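You operate a simulated robot arm through the tools that you are given. There is no shell and no other tool.

You are at the controls of a simulated robot arm. One attempt, no reset.

Task
Pin the green plate as the orange ticket shows.
Fine: each colour in the hole that the ticket gives; three pins start in other holes of the plate; the spare pin from hole W goes into the teal rack; all other holes end empty; leave the ticket where it lies.

The check looks at the end state, three seconds after you hand in, the way a careful person would. Anything else that was tipped, shoved, dropped, spilled or broken makes it a failure.

Robot
A 7-joint arm with a fingered hand, fixed in place. Base frame: the origin is on the floor under the middle of its stand, x ahead of it, y to its left, z up. Readings come in mm, rad, newtons and seconds.
With the tool pointing down near the work surface it reaches from about 360 to 840 mm from the base axis. Its first joint turns from -2.007 to 2.007 rad. Payload 5 kg.
Tool frame: the origin (TCP) lies between the finger pads and is the grasp point; the fingertips stand 32 mm ahead of it; z points along the fingers, y is the line along which they close. The gripper opens to 160 mm; its body begins 89 mm behind the TCP. The gripper is a hand of 4 fingers: y runs from the thumb to the fingers, the wrist lies at [0, 0, -267] in the tool frame, and closing takes about 1.5 s.
Orientation is that of the tool frame in the base frame, as a unit quaternion [w, x, y, z]. With the fingers straight down and closing along the base's y, the tool's x points along the base's -x, its y along +y and its z along -z.

Tools
- The arm moves only by the tool nudge_tool. Its arguments are lists of equal length, an entry for each row: "translation": the shift along the base's x, y, z in units of 250 mm (1.0 is 250 mm), a list of three; "angular": the turn, a rotation vector about the base's x, y, z in units of 120 degrees (1.0 is 120 degrees), a list of three. In form: {"translation": [[tx, ty, tz], ...], "angular": [[ax, ay, az], ...]}. A call has 1 to 20 rows; each row is the pose to reach, as a shift and turn from the pose commanded when the call began. "jaw" is the closure, from 0 (fully open) to 1 (shut), set as the call begins (left out, the last holds). A call with a number of a shift or a turn outside -1 to 1 is refused whole. Each row takes 0.2 s and may step no farther than 50 mm and 0.15 rad from the row before; otherwise, or with a gripper value out of range, the whole call is refused. Where a pose cannot be reached the arm comes as near as it can. A force on the tool above 40 N (or 10 N above the force at the start of the call, whichever is more), or a blocked arm, ends the call early, and 0.2 s more pass. The fingers move at their own pace (about 108 mm/s each) and stop on an object; they squeeze with about 30 N. The grip force told is the motor's: it shows also when the fingers shut on nothing. Time passes only in rows, and 0.2 s behind the last, so rows that repeat a pose let the fingers close. The reply holds the time, the measured pose of the TCP, the force on the tool along the base axes, the opening and the grip force, in the units named above and with some noise, with the torque about the TCP (base axes, N m) and any sound that the robot's microphone picked up.
- Cameras (640 x 400 px; columns grow to the right, rows downward): "scene" is fixed at [399.1, -498.2, 1779.5]; the picture's right is [1.00, 0.00, 0.00], its down [0.00, -0.55, -0.84] and it looks along [-0.00, 0.84, -0.55] (base axes); focal length 330 px, centre (320, 200). "wrist" rides on the gripper at [80, -4, -114] in the tool frame; the picture's right is [0.05, 1.00, 0.00], its down [-0.82, 0.04, -0.58] and it looks along [-0.58, 0.03, 0.82] (tool axes); focal length 265 px, centre (320, 200). There is no depth. A picture from a camera that has moved, and an enlarged one, comes with that camera's place and axes in the base frame and with its lens.
- camera(camera): a new picture of that camera. It takes no simulated time.
- lift_body(by): slides the trunk up (or, below 0, down) by that many mm; the arm rides with it, the base frame stays. It gives what a move gives, with no picture.
- curl_fingers(finger1, finger2, finger3, thumb_bend): sets how far each is bent, from 0 (flat) to 1 (curled in); at 0.3 the hand is open as for a grip, at 0.7 the pads meet at the TCP. One left out holds its place. A second passes; each finger stops where it meets its share of the squeeze, and holds until it gets a number again. A gripper value or a shape takes the hand back. It gives what a move gives, with no picture; readings hold the bend of each and the force on the fingers (four entries, about 0 where the hand has none), thumb and palm.
- grasp_type(shape): the hand has 4 fingers and takes this shape, open, in about a second: jaw (thumb against the fingers, like two jaws); tri (thumb and two fingers); tip (a fingertip pinch); poke (one finger out to press); point (the index stretched); flat (the hand flat); cup (the hand cupped); fist (a fist). The gripper value then closes the fingers along that shape, each until it touches; the sizes above hold for jaw. It gives what a move gives, with no picture.
- inspect(camera, box): a new picture of the part [left, top, right, bottom] of that camera's present view, enlarged. It takes no simulated time.
- sign_off(): hands the job in; it is judged then, once.

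Nothing tells you positions but the pictures and the camera data. Unless the task says otherwise, let go and move clear before handing in.

The tools are called after ">>>" as name(argument=value, ...) on one line, values as JSON. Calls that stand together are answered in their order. nudge_tool: Moves the arm, as the interface text tells. Its arguments: {"type":"object","properties":{"translation":{"type":"array","items":{"type":"array","items":{"type":"number"}}},"angular":{"type":"array","items":{"type":"array","items":{"type":"number"}}},"jaw":{"type":"number"}},"required":["translation","angular"]} The other tools are called the same way: lift_body (by) moves the trunk up or down; grasp_type (shape) gives the hand a shape; curl_fingers (finger1, finger2, finger3, thumb_bend) moves the fingers one by one; camera (camera) takes a picture; inspect (camera, box) takes an enlarged picture of a part of a camera's view; sign_off () hands the job in.

At the start:

```text
time: 0.0
tcp_pos: [268.3, 375.1, 1441.7]
tcp_rot: [-0.001, 0.0, 1.0, 0.0]
wrist_force: [-0.4, -0.2, 0.2]
torque: [0.0, -0.02, 0.0]
opening: 159.8
grasp_force: 0.0
shape: jaw
bend: [0.3, 0.3, 0.3, 0.3]
finger forces: [0.0, 0.0, 0.0, 0.0, 0.0, 0.0]
trunk travel left (down, up): [-900.0, 90.0]
```

scene: 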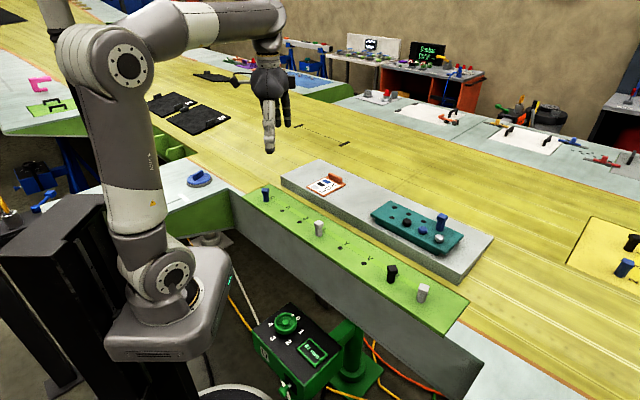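
wrist: 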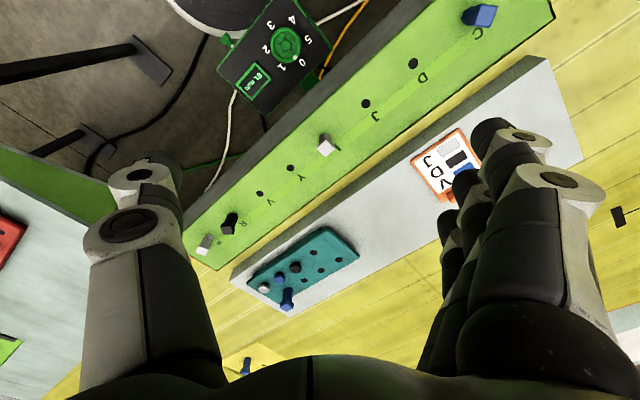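

I see a green plate with four pins (blue, white, black, white), an orange-bordered ticket, and a teal rack on the grey strip. I'll zoom in on the ticket, plate letters and rack before moving.

>>> inspect(camera="scene", box=[230, 150, 390, 250])

>>> inspect(camera="scene", box=[320, 190, 480, 310])

>>> inspect(camera="wrist", box=[380, 100, 500, 220])

>>> inspect(camera="wrist", box=[180, 120, 380, 320])

>>> inspect(camera="wrist", box=[340, 0, 560, 140])

```text
4.00 times, centred on (310, 200) of scene
camera zoom: at [399.1, -498.2, 1779.5], right [1.0, 0.0, 0.0], down [0.0, -0.55, -0.84], along [0.0, 0.84, -0.55], focal length 1321 px, centre (360, 200)
```

zoom: 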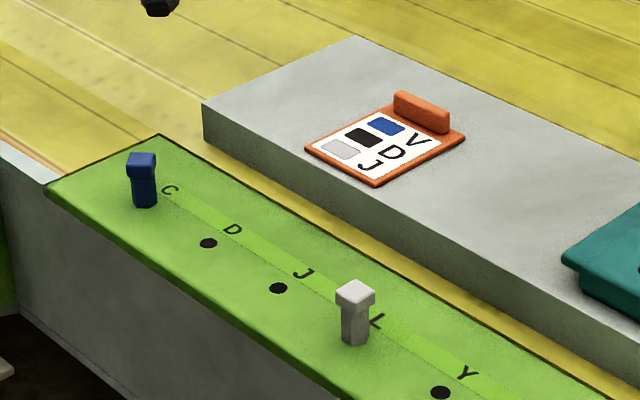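

```text
3.33 times, centred on (400, 250) of scene
camera zoom: at [399.1, -498.2, 1779.5], right [1.0, 0.0, 0.0], down [0.0, -0.55, -0.84], along [0.0, 0.84, -0.55], focal length 1101 px, centre (53, 33)
```

zoom: 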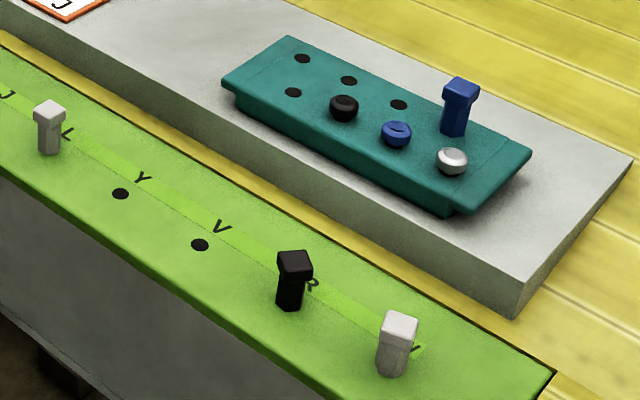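

```text
3.33 times, centred on (440, 160) of wrist
camera zoom: at [187.7, 372.0, 1554.6], right [-0.05, 1.0, 0.0], down [0.82, 0.04, 0.58], along [0.58, 0.03, -0.82], focal length 885 px, centre (-80, 333)
```

zoom: 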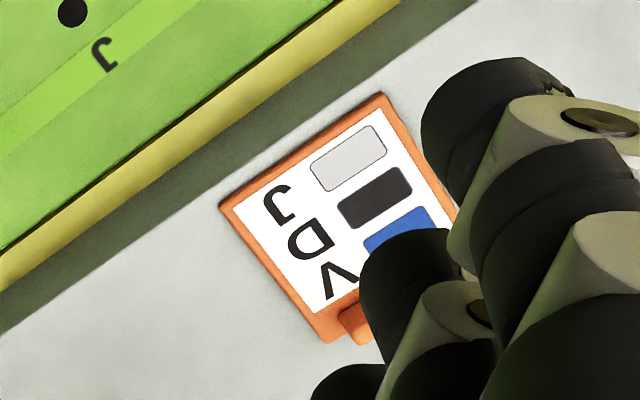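

```text
2.00 times, centred on (280, 220) of wrist
camera zoom: at [187.7, 372.0, 1554.6], right [-0.05, 1.0, 0.0], down [0.82, 0.04, 0.58], along [0.58, 0.03, -0.82], focal length 531 px, centre (400, 160)
```

zoom: 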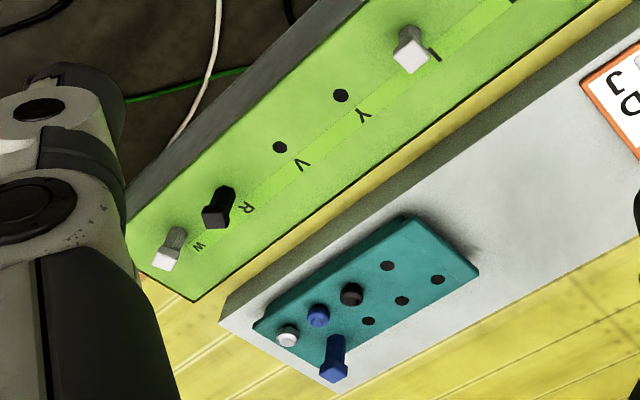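

```text
2.86 times, centred on (450, 70) of wrist
camera zoom: at [187.7, 372.0, 1554.6], right [-0.05, 1.0, 0.0], down [0.82, 0.04, 0.58], along [0.58, 0.03, -0.82], focal length 758 px, centre (-51, 571)
```

zoom: 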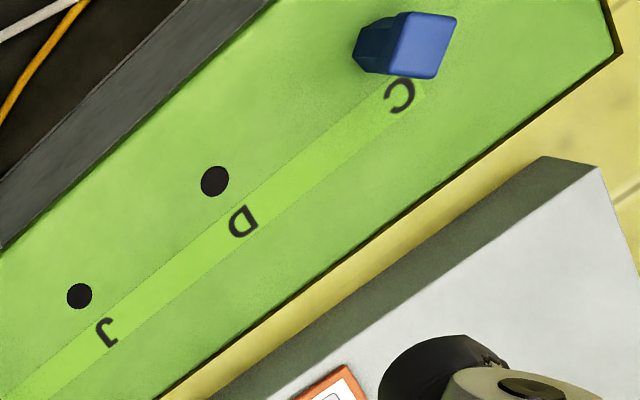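

The ticket reads: V = blue, D = black, J = white/grey. The plate row runs C(blue), D, J, L(white), Y, V, R(black), W(white, spare), with its top at roughly z≈1050, C near (182,616) and V near (534,251). I'll hover above the blue pin in C, with the closing axis turned square to the row.

>>> nudge_tool(translation=[[-0.034, 0.096, -0.05], [-0.069, 0.193, -0.15], [-0.103, 0.289, -0.25], [-0.138, 0.386, -0.35], [-0.172, 0.482, -0.45], [-0.206, 0.578, -0.55], [-0.241, 0.675, -0.65], [-0.275, 0.771, -0.75], [-0.31, 0.868, -0.85], [-0.344, 0.964, -0.94], [-0.344, 0.964, -0.94]], angular=[[0, 0, -0.038], [0, 0, -0.076], [0, 0, -0.114], [0, 0, -0.152], [0, 0, -0.19], [0, 0, -0.228], [0, 0, -0.266], [0, 0, -0.304], [0, 0, -0.342], [0, 0, -0.38], [0, 0, -0.38]])

>>> camera(camera="wrist")

>>> camera(camera="scene")

```text
time: 2.4
tcp_pos: [183.0, 616.5, 1206.7]
tcp_rot: [0.0, 0.388, 0.922, 0.0]
wrist_force: [0.5, -0.4, 1.3]
torque: [0.0, -0.01, -0.04]
opening: 159.5
grasp_force: 0.0
shape: jaw
bend: [0.3, 0.3, 0.3, 0.3]
finger forces: [0.0, 0.0, 0.0, 0.1, 0.1, 0.0]
trunk travel left (down, up): [-900.0, 90.0]
```

```text
taken
camera wrist: at [123.4, 671.0, 1319.5], right [0.68, 0.73, 0.0], down [0.6, -0.55, 0.58], along [0.42, -0.39, -0.82], focal length 265 px, centre (320, 200)
```

wrist: 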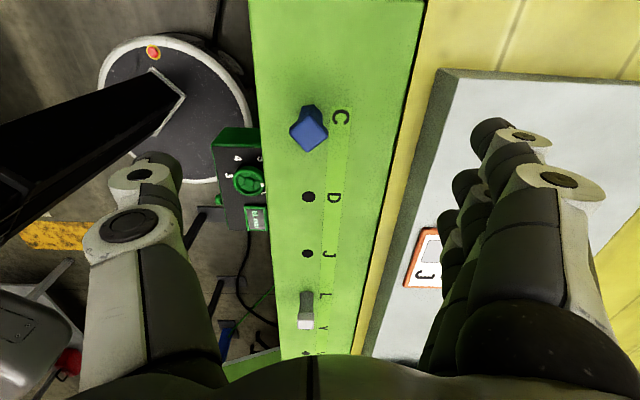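

```text
taken
```

scene: 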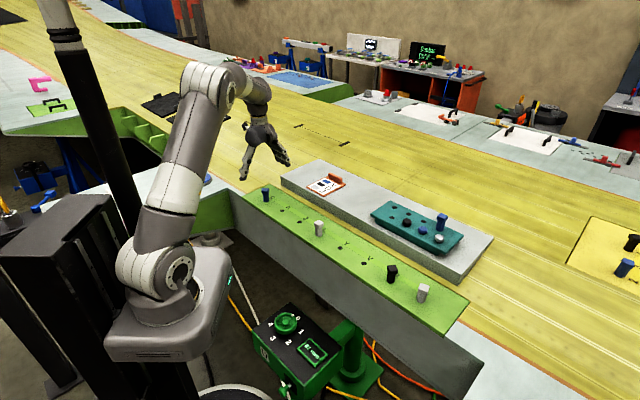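

The pin in C shows almost straight under the hand. I'll zoom in on it and the holes to refine the positions.

>>> inspect(camera="wrist", box=[260, 80, 380, 155])

>>> inspect(camera="wrist", box=[270, 180, 350, 270])

>>> inspect(camera="wrist", box=[270, 270, 350, 360])

```text
5.33 times, centred on (320, 118) of wrist
camera zoom: at [123.4, 671.0, 1319.5], right [0.68, 0.73, 0.0], down [0.6, -0.55, 0.58], along [0.42, -0.39, -0.82], focal length 1416 px, centre (320, 640)
```

zoom: 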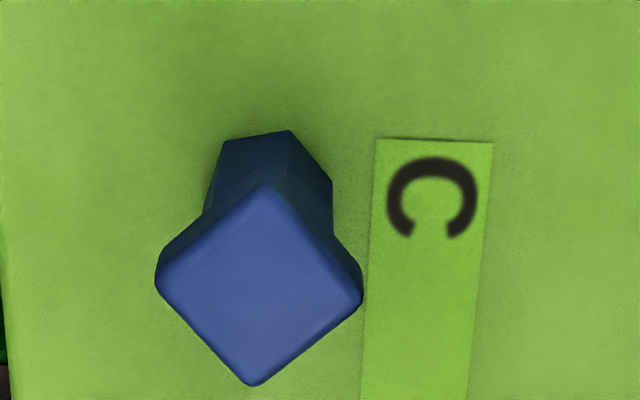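

```text
4.44 times, centred on (310, 225) of wrist
camera zoom: at [123.4, 671.0, 1319.5], right [0.68, 0.73, 0.0], down [0.6, -0.55, 0.58], along [0.42, -0.39, -0.82], focal length 1180 px, centre (364, 89)
```

zoom: 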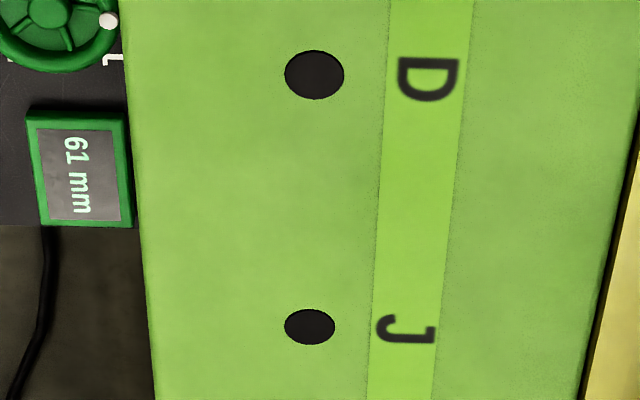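

```text
4.44 times, centred on (310, 315) of wrist
camera zoom: at [123.4, 671.0, 1319.5], right [0.68, 0.73, 0.0], down [0.6, -0.55, 0.58], along [0.42, -0.39, -0.82], focal length 1180 px, centre (364, -311)
```

zoom: 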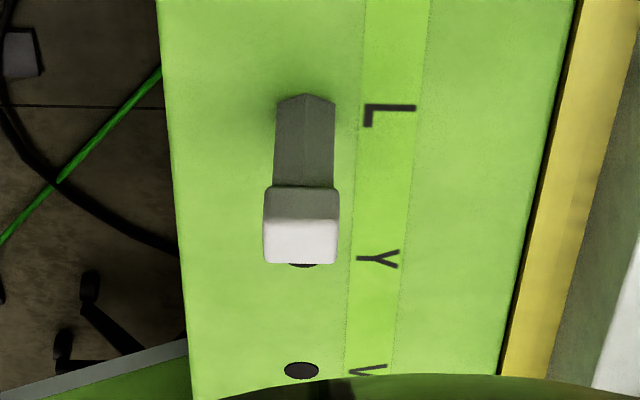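

Positions now agree between views: spacing ≈100 mm along −45°, plate top z≈1050, pin tops z≈1100, C≈(179,606). The blue pin's head is square to the base axes, so I'll grip it along base y. First I'll check how the hand looks and what the rack knobs are.

>>> inspect(camera="scene", box=[225, 90, 305, 190])

>>> inspect(camera="scene", box=[365, 190, 465, 260])

>>> inspect(camera="scene", box=[380, 250, 460, 310])

```text
4.00 times, centred on (265, 140) of scene
camera zoom: at [399.1, -498.2, 1779.5], right [1.0, 0.0, 0.0], down [0.0, -0.55, -0.84], along [0.0, 0.84, -0.55], focal length 1321 px, centre (540, 440)
```

zoom: 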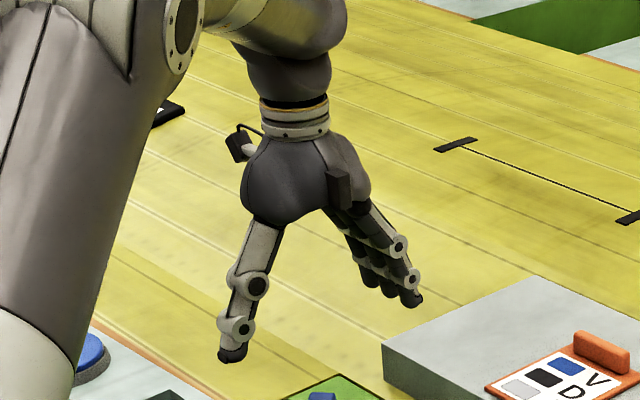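

```text
5.71 times, centred on (415, 225) of scene
camera zoom: at [399.1, -498.2, 1779.5], right [1.0, 0.0, 0.0], down [0.0, -0.55, -0.84], along [0.0, 0.84, -0.55], focal length 1888 px, centre (-223, 57)
```

zoom: 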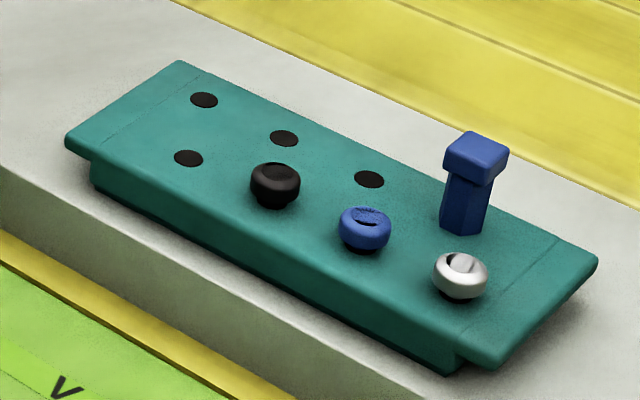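

```text
6.67 times, centred on (420, 280) of scene
camera zoom: at [399.1, -498.2, 1779.5], right [1.0, 0.0, 0.0], down [0.0, -0.55, -0.84], along [0.0, 0.84, -0.55], focal length 2202 px, centre (-347, -333)
```

zoom: 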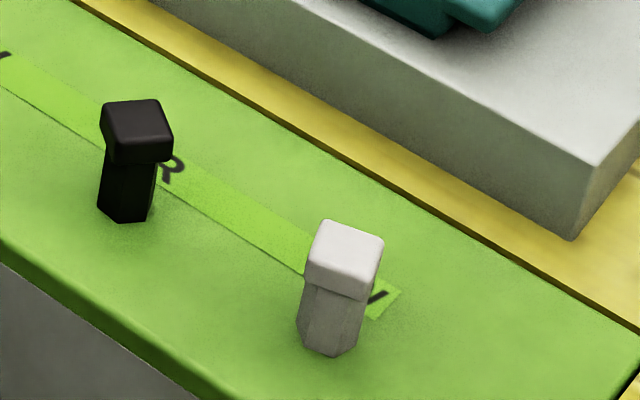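

The rack has four free holes (the left ones are clear), and the knobs in it are just short neighbours to avoid. I'll turn the hand to line up with the blue head, centre on C, and drop to just above the head with the jaw partly closed for a check.

>>> nudge_tool(translation=[[-0.002, -0.007, -0.04], [-0.004, -0.014, -0.08], [-0.005, -0.021, -0.12], [-0.007, -0.028, -0.16], [-0.009, -0.035, -0.2], [-0.0108, -0.0432, -0.23], [-0.0108, -0.0432, -0.25], [-0.0108, -0.0432, -0.25]], angular=[[0, 0, 0.06], [0, 0, 0.12], [0, 0, 0.18], [0, 0, 0.24], [0, 0, 0.3], [0, 0, 0.3633], [0, 0, 0.3633], [0, 0, 0.3633]], jaw=0.4)

>>> camera(camera="wrist")

>>> inspect(camera="wrist", box=[240, 90, 400, 240])

>>> inspect(camera="scene", box=[225, 120, 325, 220])

```text
time: 4.2
tcp_pos: [179.5, 605.3, 1142.4]
tcp_rot: [0.001, 0.017, 1.0, 0.001]
wrist_force: [-0.7, -0.4, 0.7]
torque: [0.0, 0.01, 0.0]
opening: 96.4
grasp_force: 0.1
shape: jaw
bend: [0.71, 0.71, 0.71, 0.69]
finger forces: [0.1, 0.0, 0.0, 0.0, 0.0, 0.1]
trunk travel left (down, up): [-900.0, 90.0]
```

```text
taken
camera wrist: at [99.1, 604.6, 1257.0], right [-0.02, 1.0, 0.0], down [0.82, 0.01, 0.58], along [0.58, 0.01, -0.82], focal length 265 px, centre (320, 200)
```

wrist: 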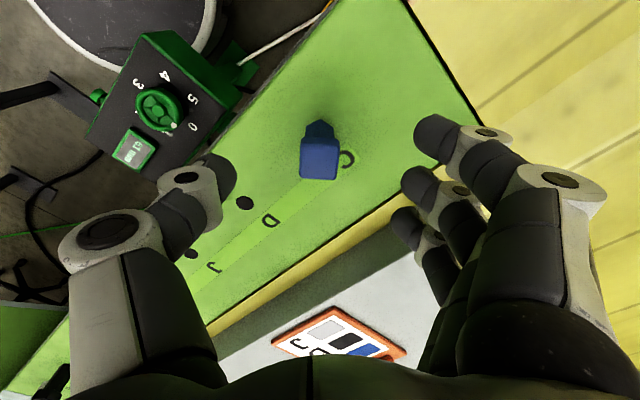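

```text
2.67 times, centred on (320, 165) of wrist
camera zoom: at [99.1, 604.6, 1257.0], right [-0.02, 1.0, 0.0], down [0.82, 0.01, 0.58], along [0.58, 0.01, -0.82], focal length 708 px, centre (320, 293)
```

zoom: 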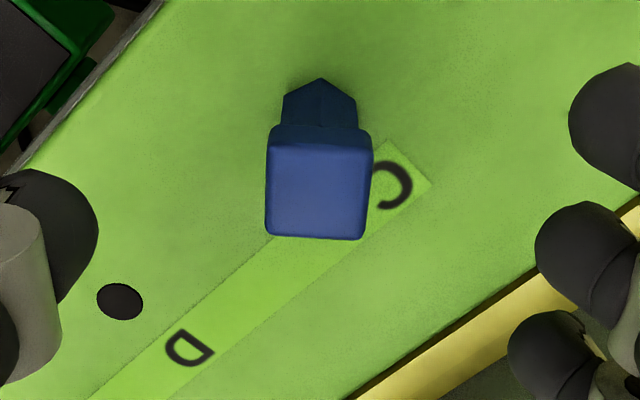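

```text
4.00 times, centred on (275, 170) of scene
camera zoom: at [399.1, -498.2, 1779.5], right [1.0, 0.0, 0.0], down [0.0, -0.55, -0.84], along [0.0, 0.84, -0.55], focal length 1321 px, centre (500, 320)
```

zoom: 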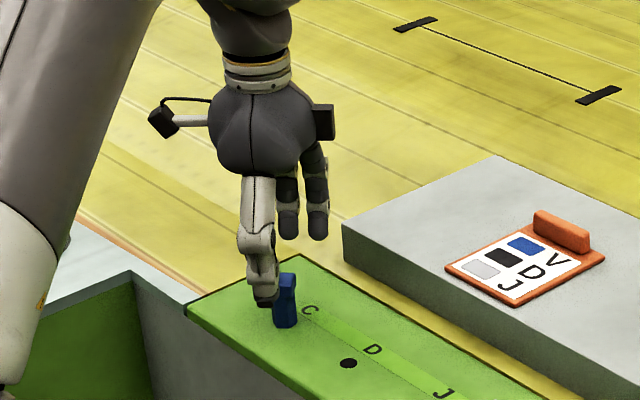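

The head is aligned and centred within about 1 mm of the tool axis. I'll descend to grip height (TCP z≈1091, tips ~9 mm above the plate) with the jaw still open.

>>> nudge_tool(translation=[[0.0032, -0.0024, -0.052], [0.0032, -0.0024, -0.104], [0.0032, -0.0024, -0.156], [0.0032, -0.0024, -0.208], [0.0032, -0.0024, -0.208]], angular=[[0, 0, 0], [0, 0, 0], [0, 0, 0], [0, 0, 0], [0, 0, 0]])

>>> camera(camera="wrist")

>>> inspect(camera="scene", box=[225, 140, 305, 220])

```text
time: 5.4
tcp_pos: [180.3, 604.0, 1091.3]
tcp_rot: [-0.001, 0.017, 1.0, 0.0]
wrist_force: [-0.9, 0.0, 0.7]
torque: [-0.01, -0.01, -0.03]
opening: 96.6
grasp_force: 0.0
shape: jaw
bend: [0.71, 0.71, 0.71, 0.69]
finger forces: [0.0, 0.0, 0.0, 0.1, 0.1, 0.0]
trunk travel left (down, up): [-900.0, 90.0]
```

```text
taken
camera wrist: at [99.8, 604.1, 1204.6], right [-0.02, 1.0, 0.0], down [0.82, 0.01, 0.58], along [0.58, 0.01, -0.82], focal length 265 px, centre (320, 200)
```

wrist: 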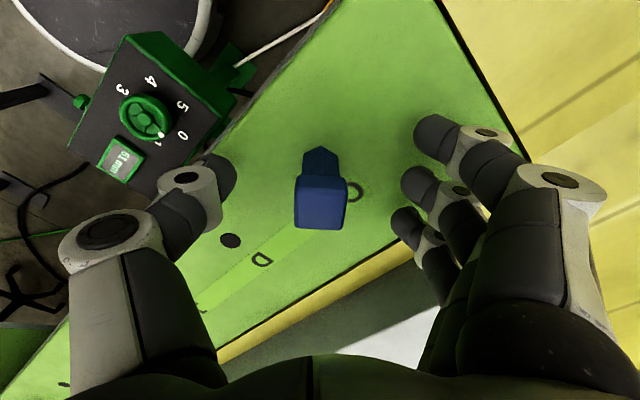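

```text
5.00 times, centred on (265, 180) of scene
camera zoom: at [399.1, -498.2, 1779.5], right [1.0, 0.0, 0.0], down [0.0, -0.55, -0.84], along [0.0, 0.84, -0.55], focal length 1652 px, centre (595, 300)
```

zoom: 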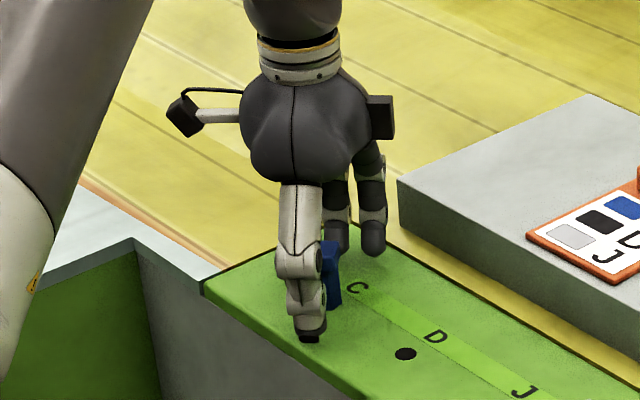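

The fingers straddle the pin with clearance from the plate. I'll zoom in from the wrist once more to confirm the centring before closing.

>>> inspect(camera="wrist", box=[200, 120, 440, 270])

```text
2.67 times, centred on (320, 195) of wrist
camera zoom: at [99.8, 604.1, 1204.6], right [-0.02, 1.0, 0.0], down [0.82, 0.01, 0.58], along [0.58, 0.01, -0.82], focal length 708 px, centre (320, 213)
```

zoom: 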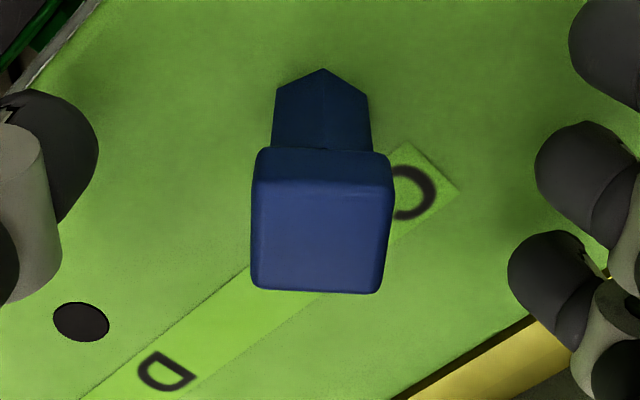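

The pin's centre works out at (179.9, 605.4), which matches the TCP. Closing the hand on it now.

>>> nudge_tool(translation=[[0, 0, 0], [0, 0, 0], [0, 0, 0], [0, 0, 0], [0, 0, 0], [0, 0, 0], [0, 0, 0], [0, 0, 0]], angular=[[0, 0, 0], [0, 0, 0], [0, 0, 0], [0, 0, 0], [0, 0, 0], [0, 0, 0], [0, 0, 0], [0, 0, 0]], jaw=1.0)

>>> camera(camera="wrist")

>>> inspect(camera="scene", box=[225, 140, 305, 220])

```text
time: 7.2
tcp_pos: [180.0, 603.7, 1092.6]
tcp_rot: [0.0, 0.018, 1.0, 0.001]
wrist_force: [-0.8, -3.6, 7.8]
torque: [0.04, 0.0, 0.0]
opening: 5.1
grasp_force: 29.8
shape: jaw
bend: [0.69, 0.7, 0.69, 0.72]
finger forces: [0.0, 17.3, 0.1, 0.1, 22.5, 0.1]
trunk travel left (down, up): [-900.0, 90.0]
```

```text
taken
camera wrist: at [99.6, 603.4, 1205.4], right [-0.02, 1.0, 0.0], down [0.82, 0.01, 0.58], along [0.58, 0.01, -0.82], focal length 265 px, centre (320, 200)
```

wrist: 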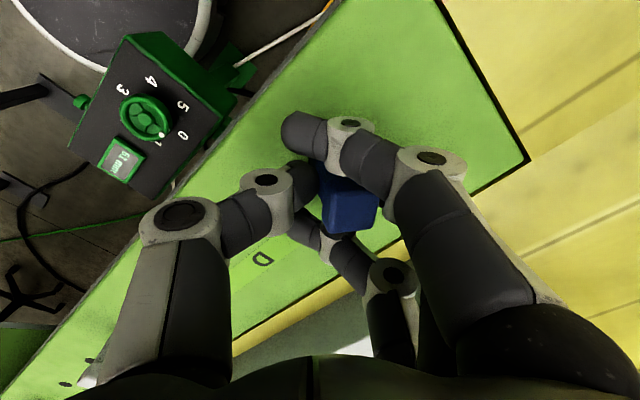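

```text
5.00 times, centred on (265, 180) of scene
camera zoom: at [399.1, -498.2, 1779.5], right [1.0, 0.0, 0.0], down [0.0, -0.55, -0.84], along [0.0, 0.84, -0.55], focal length 1652 px, centre (595, 300)
```

zoom: 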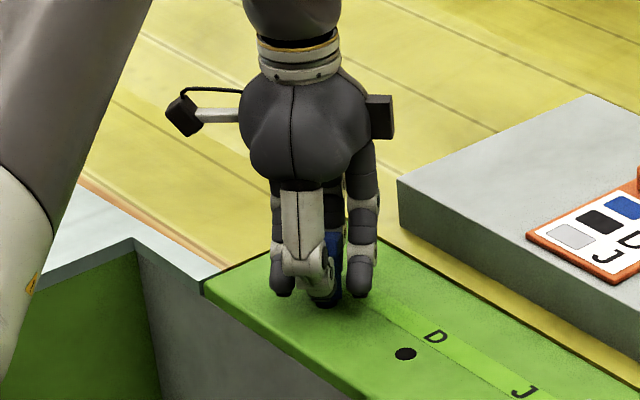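

The thumb and middle finger have the pin, but its head looks displaced in the wrist view. I'll zoom in before pulling.

>>> inspect(camera="wrist", box=[260, 100, 420, 260])

>>> inspect(camera="scene", box=[245, 170, 285, 210])

```text
2.50 times, centred on (340, 180) of wrist
camera zoom: at [99.6, 603.4, 1205.4], right [-0.02, 1.0, 0.0], down [0.82, 0.01, 0.58], along [0.58, 0.01, -0.82], focal length 664 px, centre (270, 250)
```

zoom: 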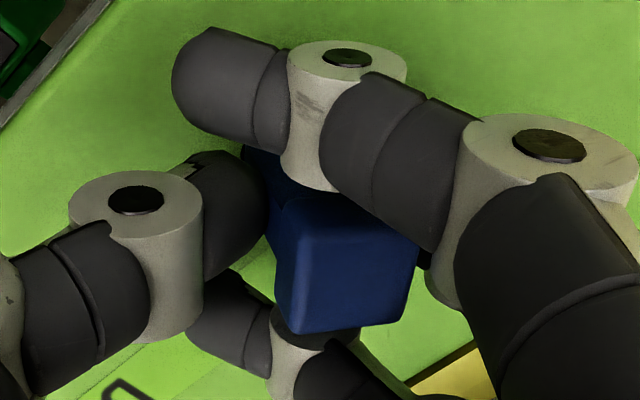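

```text
10.00 times, centred on (265, 190) of scene
camera zoom: at [399.1, -498.2, 1779.5], right [1.0, 0.0, 0.0], down [0.0, -0.55, -0.84], along [0.0, 0.84, -0.55], focal length 3303 px, centre (870, 300)
```

zoom: 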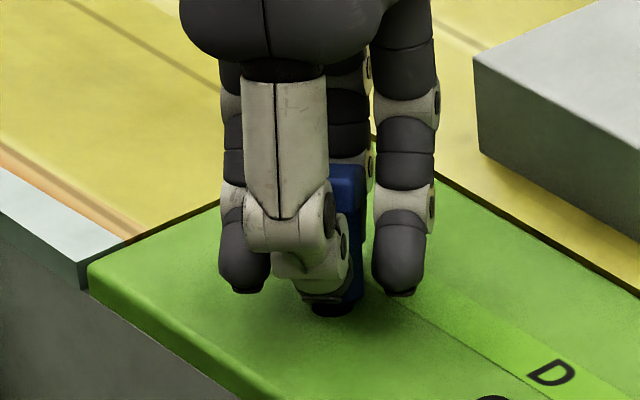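

The pin has been tilted by uneven finger contact, so I won't pull it like this. I'll open the hand again and look at how the pin settles.

>>> nudge_tool(translation=[[0, 0, 0], [0, 0, 0], [0, 0, 0], [0, 0, 0], [0, 0, 0]], angular=[[0, 0, 0], [0, 0, 0], [0, 0, 0], [0, 0, 0], [0, 0, 0]], jaw=0.4)

>>> inspect(camera="wrist", box=[200, 120, 440, 270])

```text
time: 8.4
tcp_pos: [180.3, 604.8, 1091.4]
tcp_rot: [0.001, 0.017, 1.0, 0.0]
wrist_force: [0.7, -0.6, -0.1]
torque: [0.01, 0.01, 0.01]
opening: 95.9
grasp_force: 0.0
shape: jaw
bend: [0.71, 0.71, 0.71, 0.69]
finger forces: [0.0, 0.0, 0.0, 0.1, 0.1, 0.0]
trunk travel left (down, up): [-900.0, 90.0]
```

```text
2.67 times, centred on (320, 195) of wrist
camera zoom: at [99.8, 604.3, 1204.7], right [-0.02, 1.0, 0.0], down [0.82, 0.01, 0.58], along [0.58, 0.01, -0.82], focal length 708 px, centre (320, 213)
```

zoom: 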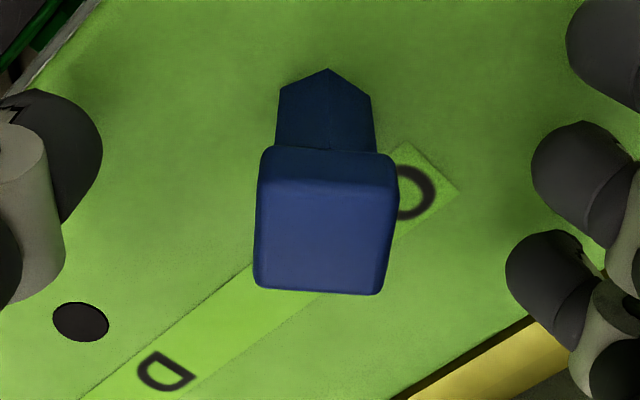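

The pin dropped back upright in C. I'll rise clear and close the hand in the air to see how the thumb and fingers actually meet.

>>> nudge_tool(translation=[[0, 0, 0.1], [0, 0, 0.25], [0, 0, 0.4], [0, 0, 0.5], [0, 0, 0.5], [0, 0, 0.5], [0, 0, 0.5], [0, 0, 0.5]], angular=[[0, 0, 0], [0, 0, 0], [0, 0, 0], [0, 0, 0], [0, 0, 0], [0, 0, 0], [0, 0, 0], [0, 0, 0]])

>>> nudge_tool(translation=[[0, 0, 0], [0, 0, 0], [0, 0, 0], [0, 0, 0], [0, 0, 0], [0, 0, 0]], angular=[[0, 0, 0], [0, 0, 0], [0, 0, 0], [0, 0, 0], [0, 0, 0], [0, 0, 0]], jaw=0.85)

>>> camera(camera="wrist")

>>> inspect(camera="scene", box=[225, 100, 305, 180])

```text
time: 10.2
tcp_pos: [181.2, 605.2, 1215.8]
tcp_rot: [-0.001, 0.017, 1.0, 0.0]
wrist_force: [0.3, 0.2, -0.3]
torque: [0.0, 0.0, 0.01]
opening: 95.7
grasp_force: 0.0
shape: jaw
bend: [0.71, 0.71, 0.71, 0.69]
finger forces: [0.0, 0.0, 0.1, 0.1, 0.1, 0.0]
trunk travel left (down, up): [-900.0, 90.0]
```

```text
time: 11.6
tcp_pos: [179.7, 604.9, 1215.7]
tcp_rot: [0.0, 0.018, 1.0, 0.0]
wrist_force: [-0.2, 0.5, -0.8]
torque: [-0.02, -0.05, 0.0]
opening: 24.6
grasp_force: 0.0
shape: jaw
bend: [0.72, 0.72, 0.72, 0.7]
finger forces: [0.1, 0.1, 0.1, 0.0, 0.0, 0.0]
trunk travel left (down, up): [-900.0, 90.0]
```

```text
taken
camera wrist: at [99.6, 604.7, 1329.8], right [-0.02, 1.0, 0.0], down [0.82, 0.01, 0.58], along [0.58, 0.01, -0.82], focal length 265 px, centre (320, 200)
```

wrist: 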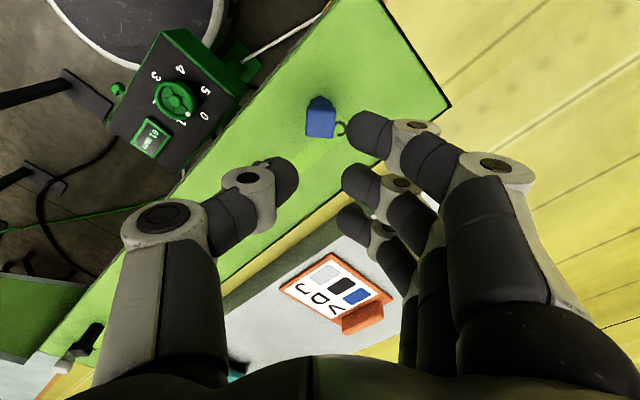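

```text
5.00 times, centred on (265, 140) of scene
camera zoom: at [399.1, -498.2, 1779.5], right [1.0, 0.0, 0.0], down [0.0, -0.55, -0.84], along [0.0, 0.84, -0.55], focal length 1652 px, centre (595, 500)
```

zoom: 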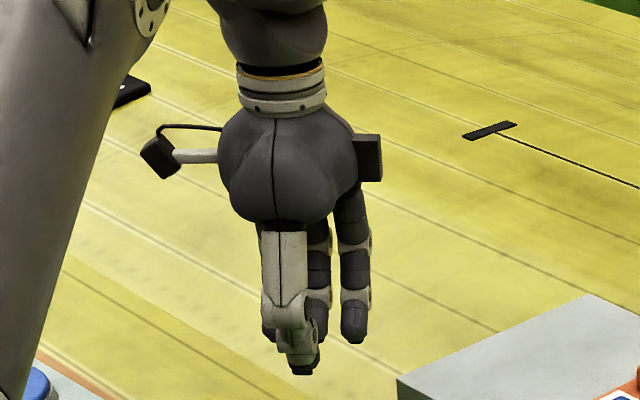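

The fingertips, not the pads, make contact about 25 mm below the TCP, so my first grip pinched the shaft low and tipped it. I'll grip with TCP near z≈1115 so the tips meet on the square head, and close by position (just under head width) rather than fully.

>>> nudge_tool(translation=[[0, 0.0056, 0], [0, 0.0056, 0], [0, 0.0056, -0.1], [0, 0.0056, -0.2], [0, 0.0056, -0.3], [0, 0.0056, -0.36], [0, 0.0056, -0.404], [0, 0.0056, -0.404]], angular=[[0, 0, 0], [0, 0, 0], [0, 0, 0], [0, 0, 0], [0, 0, 0], [0, 0, 0], [0, 0, 0], [0, 0, 0]], jaw=0.6)

>>> camera(camera="wrist")

>>> inspect(camera="wrist", box=[220, 120, 420, 245])

>>> inspect(camera="scene", box=[235, 160, 295, 220])

```text
time: 13.4
tcp_pos: [180.6, 606.0, 1115.4]
tcp_rot: [0.0, 0.018, 1.0, 0.0]
wrist_force: [-0.5, 0.9, -0.6]
torque: [0.02, 0.02, 0.03]
opening: 63.4
grasp_force: 0.1
shape: jaw
bend: [0.73, 0.73, 0.73, 0.7]
finger forces: [0.0, 0.0, 0.1, 0.1, 0.0, 0.0]
trunk travel left (down, up): [-900.0, 90.0]
```

```text
taken
camera wrist: at [99.9, 606.1, 1229.3], right [-0.02, 1.0, 0.0], down [0.82, 0.01, 0.58], along [0.58, 0.01, -0.82], focal length 265 px, centre (320, 200)
```

wrist: 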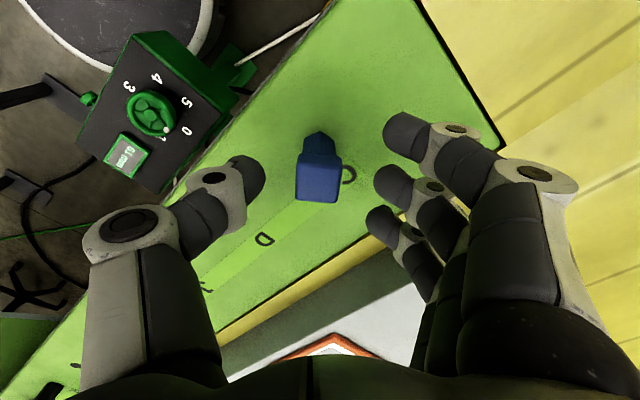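

```text
3.20 times, centred on (320, 182) of wrist
camera zoom: at [99.9, 606.1, 1229.3], right [-0.02, 1.0, 0.0], down [0.82, 0.01, 0.58], along [0.58, 0.01, -0.82], focal length 849 px, centre (320, 256)
```

zoom: 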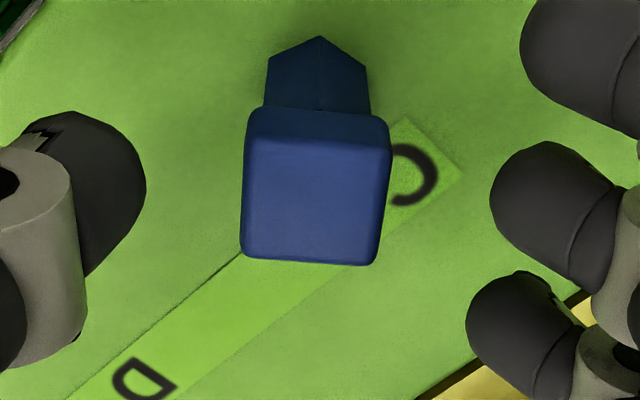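

```text
6.67 times, centred on (265, 190) of scene
camera zoom: at [399.1, -498.2, 1779.5], right [1.0, 0.0, 0.0], down [0.0, -0.55, -0.84], along [0.0, 0.84, -0.55], focal length 2202 px, centre (687, 267)
```

zoom: 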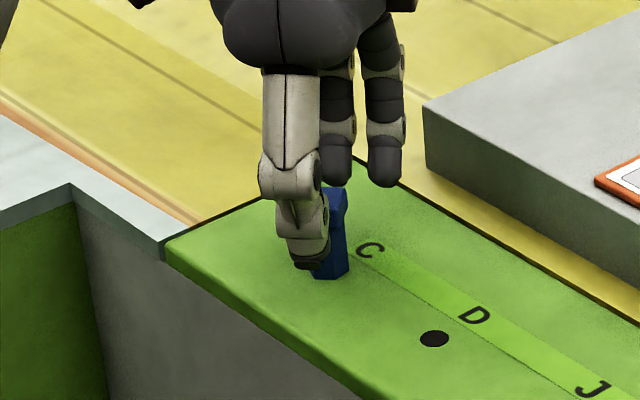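

The fingertips now sit level with the head and centred on it. I'll close to just about head width and read the finger forces.

>>> nudge_tool(translation=[[0, -0.003, 0], [0, -0.003, 0], [0, -0.003, 0], [0, -0.003, 0], [0, -0.003, 0]], angular=[[0, 0, 0], [0, 0, 0], [0, 0, 0], [0, 0, 0], [0, 0, 0]], jaw=0.85)

>>> inspect(camera="wrist", box=[220, 120, 420, 245])

```text
time: 14.6
tcp_pos: [180.7, 605.9, 1115.9]
tcp_rot: [0.001, 0.017, 1.0, 0.0]
wrist_force: [-0.8, -0.5, 0.2]
torque: [-0.02, 0.01, -0.03]
opening: 24.6
grasp_force: 0.2
shape: jaw
bend: [0.72, 0.72, 0.72, 0.7]
finger forces: [0.0, 0.2, 0.0, 0.0, 0.3, 0.0]
trunk travel left (down, up): [-900.0, 90.0]
```

```text
3.20 times, centred on (320, 182) of wrist
camera zoom: at [99.8, 605.5, 1229.3], right [-0.02, 1.0, 0.0], down [0.82, 0.01, 0.58], along [0.58, 0.01, -0.82], focal length 849 px, centre (320, 256)
```

zoom: 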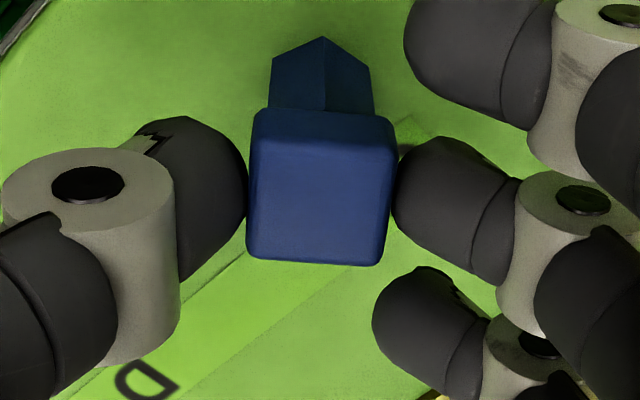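

The thumb and middle fingertip are just kissing the head, nicely symmetric. I'll squeeze a little at a time.

>>> nudge_tool(translation=[[0, 0, 0], [0, 0, 0], [0, 0, 0]], angular=[[0, 0, 0], [0, 0, 0], [0, 0, 0]], jaw=0.9)

>>> inspect(camera="wrist", box=[220, 120, 420, 245])

```text
time: 15.4
tcp_pos: [181.4, 606.5, 1116.1]
tcp_rot: [0.0, 0.017, 1.0, 0.0]
wrist_force: [0.7, 1.0, 2.5]
torque: [0.11, -0.01, -0.05]
opening: 4.9
grasp_force: 30.5
shape: jaw
bend: [0.69, 0.7, 0.69, 0.71]
finger forces: [0.0, 18.0, 0.0, 0.0, 17.9, 0.1]
trunk travel left (down, up): [-900.0, 90.0]
```

```text
3.20 times, centred on (320, 182) of wrist
camera zoom: at [99.8, 605.5, 1229.6], right [-0.02, 1.0, 0.0], down [0.82, 0.01, 0.58], along [0.58, 0.01, -0.82], focal length 849 px, centre (320, 256)
```

zoom: 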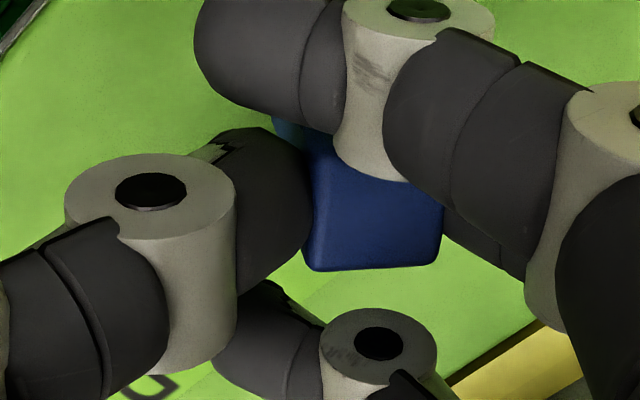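

Closing further makes the thumb drive past centre and tip the pin again, so force-closing in jaw mode is lopsided. I'll release, rise, and test individual finger control in the air, with the thumb and middle finger only.

>>> nudge_tool(translation=[[0, 0, 0], [0, 0, 0], [0, 0, 0], [0, 0, 0], [0, 0, 0.1], [0, 0, 0.25], [0, 0, 0.4], [0, 0, 0.4]], angular=[[0, 0, 0], [0, 0, 0], [0, 0, 0], [0, 0, 0], [0, 0, 0], [0, 0, 0], [0, 0, 0], [0, 0, 0]], jaw=0.5)

>>> curl_fingers(finger1=0.3, finger2=0.5, finger3=0.3, thumb_bend=0.5)

>>> camera(camera="wrist")

>>> inspect(camera="scene", box=[225, 110, 305, 210])

```text
time: 17.2
tcp_pos: [178.6, 605.1, 1217.1]
tcp_rot: [0.0, 0.017, 1.0, 0.0]
wrist_force: [-0.1, 0.7, -0.3]
torque: [-0.05, 0.06, 0.01]
opening: 79.7
grasp_force: 0.0
shape: jaw
bend: [0.72, 0.72, 0.72, 0.7]
finger forces: [0.1, 0.1, 0.1, 0.0, 0.0, 0.0]
trunk travel left (down, up): [-900.0, 90.0]
```

```text
time: 18.2
tcp_pos: [179.5, 605.1, 1216.9]
tcp_rot: [0.0, 0.017, 1.0, 0.0]
wrist_force: [0.8, 0.6, 0.5]
torque: [0.01, 0.0, -0.02]
opening: 130.2
grasp_force: 0.1
shape: fingers
bend: [0.3, 0.5, 0.3, 0.5]
finger forces: [0.0, 0.1, 0.0, 0.0, 0.0, 0.0]
trunk travel left (down, up): [-900.0, 90.0]
```

```text
taken
camera wrist: at [98.2, 604.2, 1329.4], right [-0.02, 1.0, 0.0], down [0.82, 0.01, 0.58], along [0.58, 0.01, -0.82], focal length 265 px, centre (320, 200)
```

wrist: 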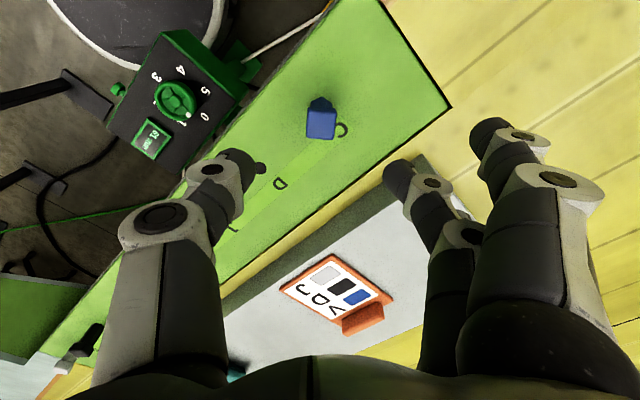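

```text
4.00 times, centred on (265, 160) of scene
camera zoom: at [399.1, -498.2, 1779.5], right [1.0, 0.0, 0.0], down [0.0, -0.55, -0.84], along [0.0, 0.84, -0.55], focal length 1321 px, centre (540, 360)
```

zoom: 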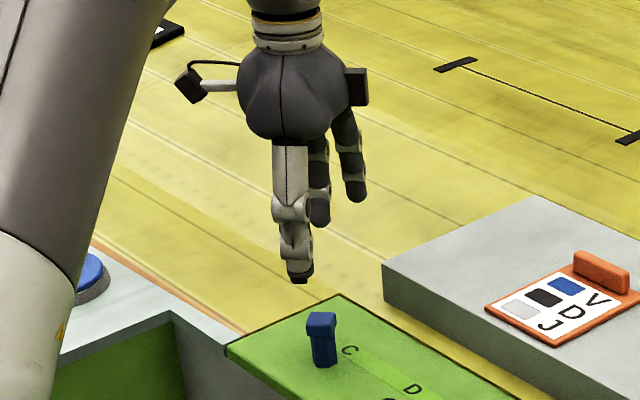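

The pin in C stands upright again, and curl control moves just the thumb and middle finger. I'll step the curl in further to find where the gap equals the head width.

>>> curl_fingers(finger1=0.2, finger2=0.62, finger3=0.2, thumb_bend=0.62)

>>> camera(camera="wrist")

>>> inspect(camera="scene", box=[225, 110, 305, 210])

```text
time: 19.2
tcp_pos: [178.4, 604.4, 1215.7]
tcp_rot: [0.001, 0.018, 1.0, -0.001]
wrist_force: [0.5, 0.2, -0.1]
torque: [0.0, 0.0, -0.01]
opening: 120.0
grasp_force: 0.0
shape: fingers
bend: [0.2, 0.62, 0.2, 0.62]
finger forces: [0.0, 0.0, 0.1, 0.0, 0.1, 0.0]
trunk travel left (down, up): [-900.0, 90.0]
```

```text
taken
camera wrist: at [98.3, 604.3, 1329.3], right [-0.02, 1.0, 0.0], down [0.82, 0.01, 0.58], along [0.58, 0.01, -0.82], focal length 265 px, centre (320, 200)
```

wrist: 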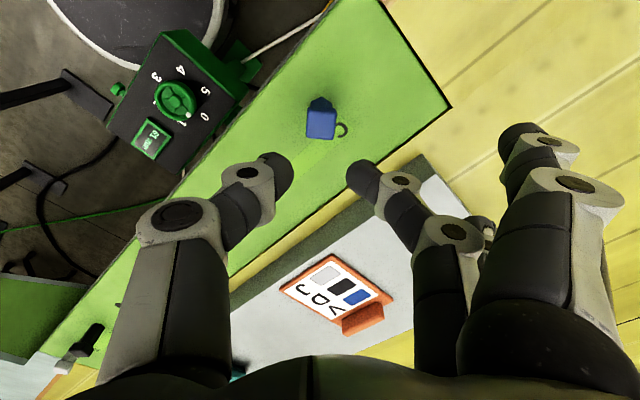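

```text
4.00 times, centred on (265, 160) of scene
camera zoom: at [399.1, -498.2, 1779.5], right [1.0, 0.0, 0.0], down [0.0, -0.55, -0.84], along [0.0, 0.84, -0.55], focal length 1321 px, centre (540, 360)
```

zoom: 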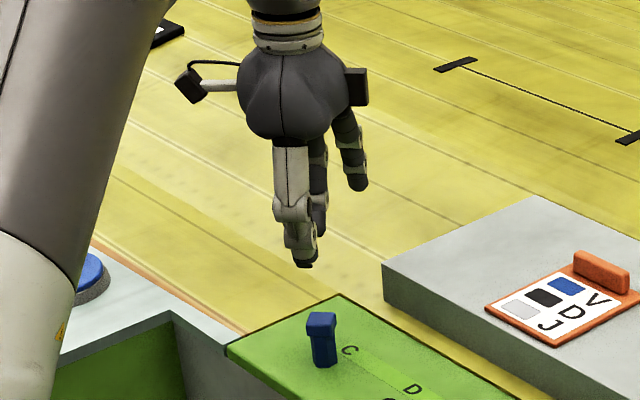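

At curl 0.62 the gap is about 34 mm and centred; around 0.645 would match the 25 mm head. I'll pre-shape thumb 0.60 / finger 0.56, come down above the head and check centring.

>>> curl_fingers(finger1=0.3, finger2=0.57, finger3=0.3, thumb_bend=0.59)

>>> nudge_tool(translation=[[0.0064, 0, -0.1], [0.0064, 0, -0.2], [0.0064, 0, -0.28], [0.0064, 0, -0.36], [0.0064, 0, -0.36]], angular=[[0, 0, 0], [0, 0, 0], [0, 0, 0], [0, 0, 0], [0, 0, 0]])

>>> camera(camera="wrist")

>>> inspect(camera="wrist", box=[220, 120, 420, 245])

>>> inspect(camera="scene", box=[235, 150, 295, 220])

```text
time: 20.2
tcp_pos: [178.8, 605.8, 1215.4]
tcp_rot: [0.0, 0.017, 1.0, 0.0]
wrist_force: [0.5, 0.2, 0.1]
torque: [-0.01, 0.0, 0.0]
opening: 112.7
grasp_force: 0.0
shape: fingers
bend: [0.3, 0.56, 0.3, 0.59]
finger forces: [0.0, 0.0, 0.0, 0.0, 0.0, 0.1]
trunk travel left (down, up): [-900.0, 90.0]
```

```text
time: 21.4
tcp_pos: [182.0, 605.7, 1125.9]
tcp_rot: [0.0, 0.017, 1.0, -0.001]
wrist_force: [-0.3, -0.8, 0.6]
torque: [-0.01, 0.01, 0.02]
opening: 112.9
grasp_force: 0.1
shape: fingers
bend: [0.3, 0.56, 0.3, 0.59]
finger forces: [0.0, 0.0, 0.0, 0.0, 0.0, 0.1]
trunk travel left (down, up): [-900.0, 90.0]
```

```text
taken
camera wrist: at [100.8, 604.9, 1238.7], right [-0.02, 1.0, 0.0], down [0.82, 0.01, 0.58], along [0.58, 0.01, -0.82], focal length 265 px, centre (320, 200)
```

wrist: 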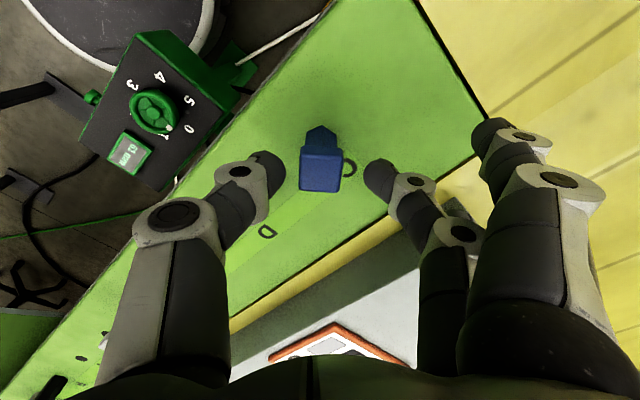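

```text
3.20 times, centred on (320, 182) of wrist
camera zoom: at [100.8, 604.9, 1238.7], right [-0.02, 1.0, 0.0], down [0.82, 0.01, 0.58], along [0.58, 0.01, -0.82], focal length 849 px, centre (320, 256)
```

zoom: 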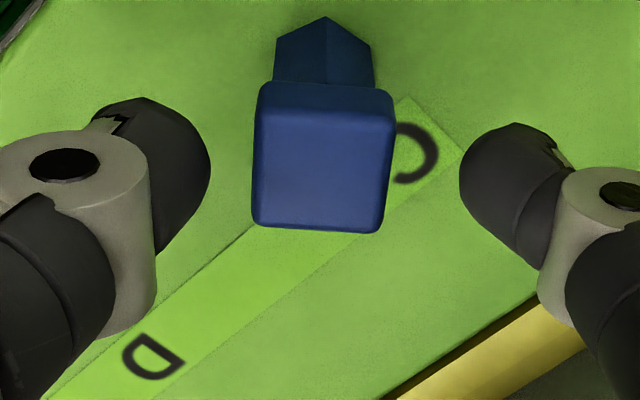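

```text
5.71 times, centred on (265, 185) of scene
camera zoom: at [399.1, -498.2, 1779.5], right [1.0, 0.0, 0.0], down [0.0, -0.55, -0.84], along [0.0, 0.84, -0.55], focal length 1888 px, centre (634, 286)
```

zoom: 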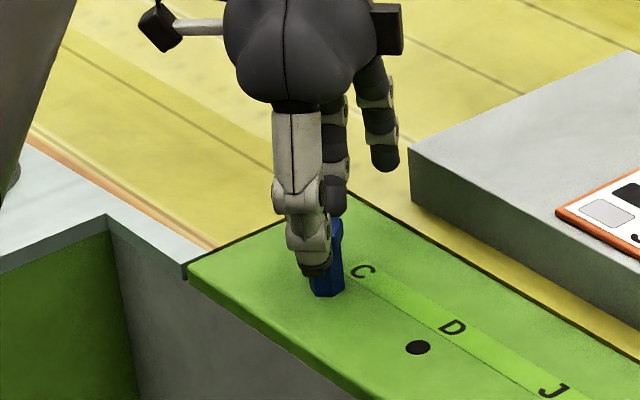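

Thumb and finger straddle the head at the right height and the pin is centred. I'll bring the thumb to just touch the head, and the finger to nearly touch.

>>> curl_fingers(finger2=0.63, thumb_bend=0.64)

>>> inspect(camera="wrist", box=[220, 120, 420, 245])

```text
time: 22.4
tcp_pos: [181.2, 606.0, 1127.0]
tcp_rot: [-0.001, 0.018, 1.0, 0.0]
wrist_force: [-0.5, 0.3, -0.1]
torque: [0.03, 0.0, 0.01]
opening: 104.4
grasp_force: 0.3
shape: fingers
bend: [0.3, 0.63, 0.3, 0.64]
finger forces: [0.0, 0.1, 0.0, 0.1, 0.3, 0.0]
trunk travel left (down, up): [-900.0, 90.0]
```

```text
3.20 times, centred on (320, 182) of wrist
camera zoom: at [100.9, 605.2, 1238.8], right [-0.02, 1.0, 0.0], down [0.82, 0.01, 0.58], along [0.58, 0.01, -0.82], focal length 849 px, centre (320, 256)
```

zoom: 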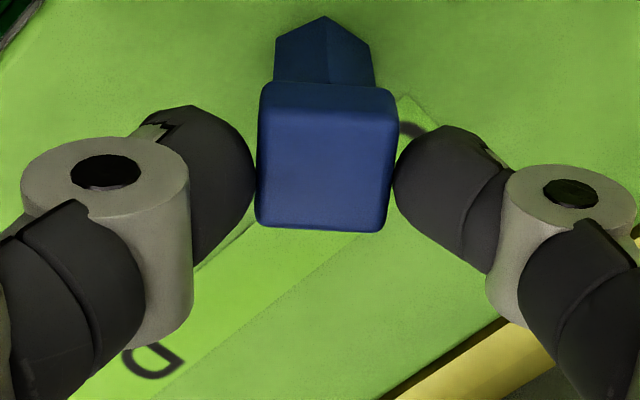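

The thumb lightly touches and the finger is a hair away; the pin stays upright. Now the finger squeezes while the thumb holds.

>>> curl_fingers(finger2=0.67)

>>> inspect(camera="wrist", box=[220, 120, 420, 245])

```text
time: 23.4
tcp_pos: [181.5, 606.5, 1125.4]
tcp_rot: [-0.001, 0.018, 1.0, 0.0]
wrist_force: [-0.8, -0.5, -0.2]
torque: [-0.02, 0.0, 0.0]
opening: 105.4
grasp_force: 2.3
shape: fingers
bend: [0.3, 0.65, 0.3, 0.64]
finger forces: [0.0, 2.1, 0.0, 0.1, 2.2, 0.1]
trunk travel left (down, up): [-900.0, 90.0]
```

```text
3.20 times, centred on (320, 182) of wrist
camera zoom: at [101.0, 605.2, 1238.8], right [-0.02, 1.0, 0.0], down [0.82, 0.01, 0.58], along [0.58, 0.01, -0.82], focal length 849 px, centre (320, 256)
```

zoom: 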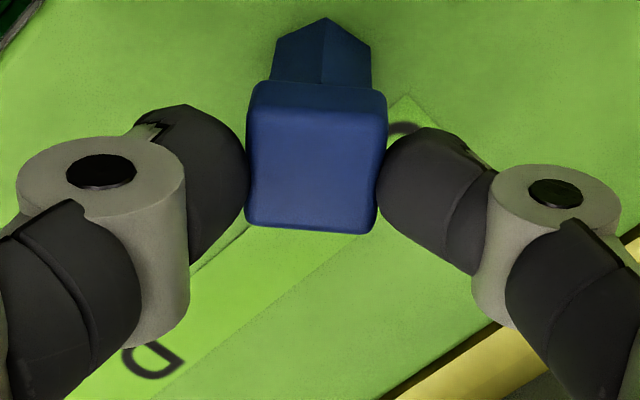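

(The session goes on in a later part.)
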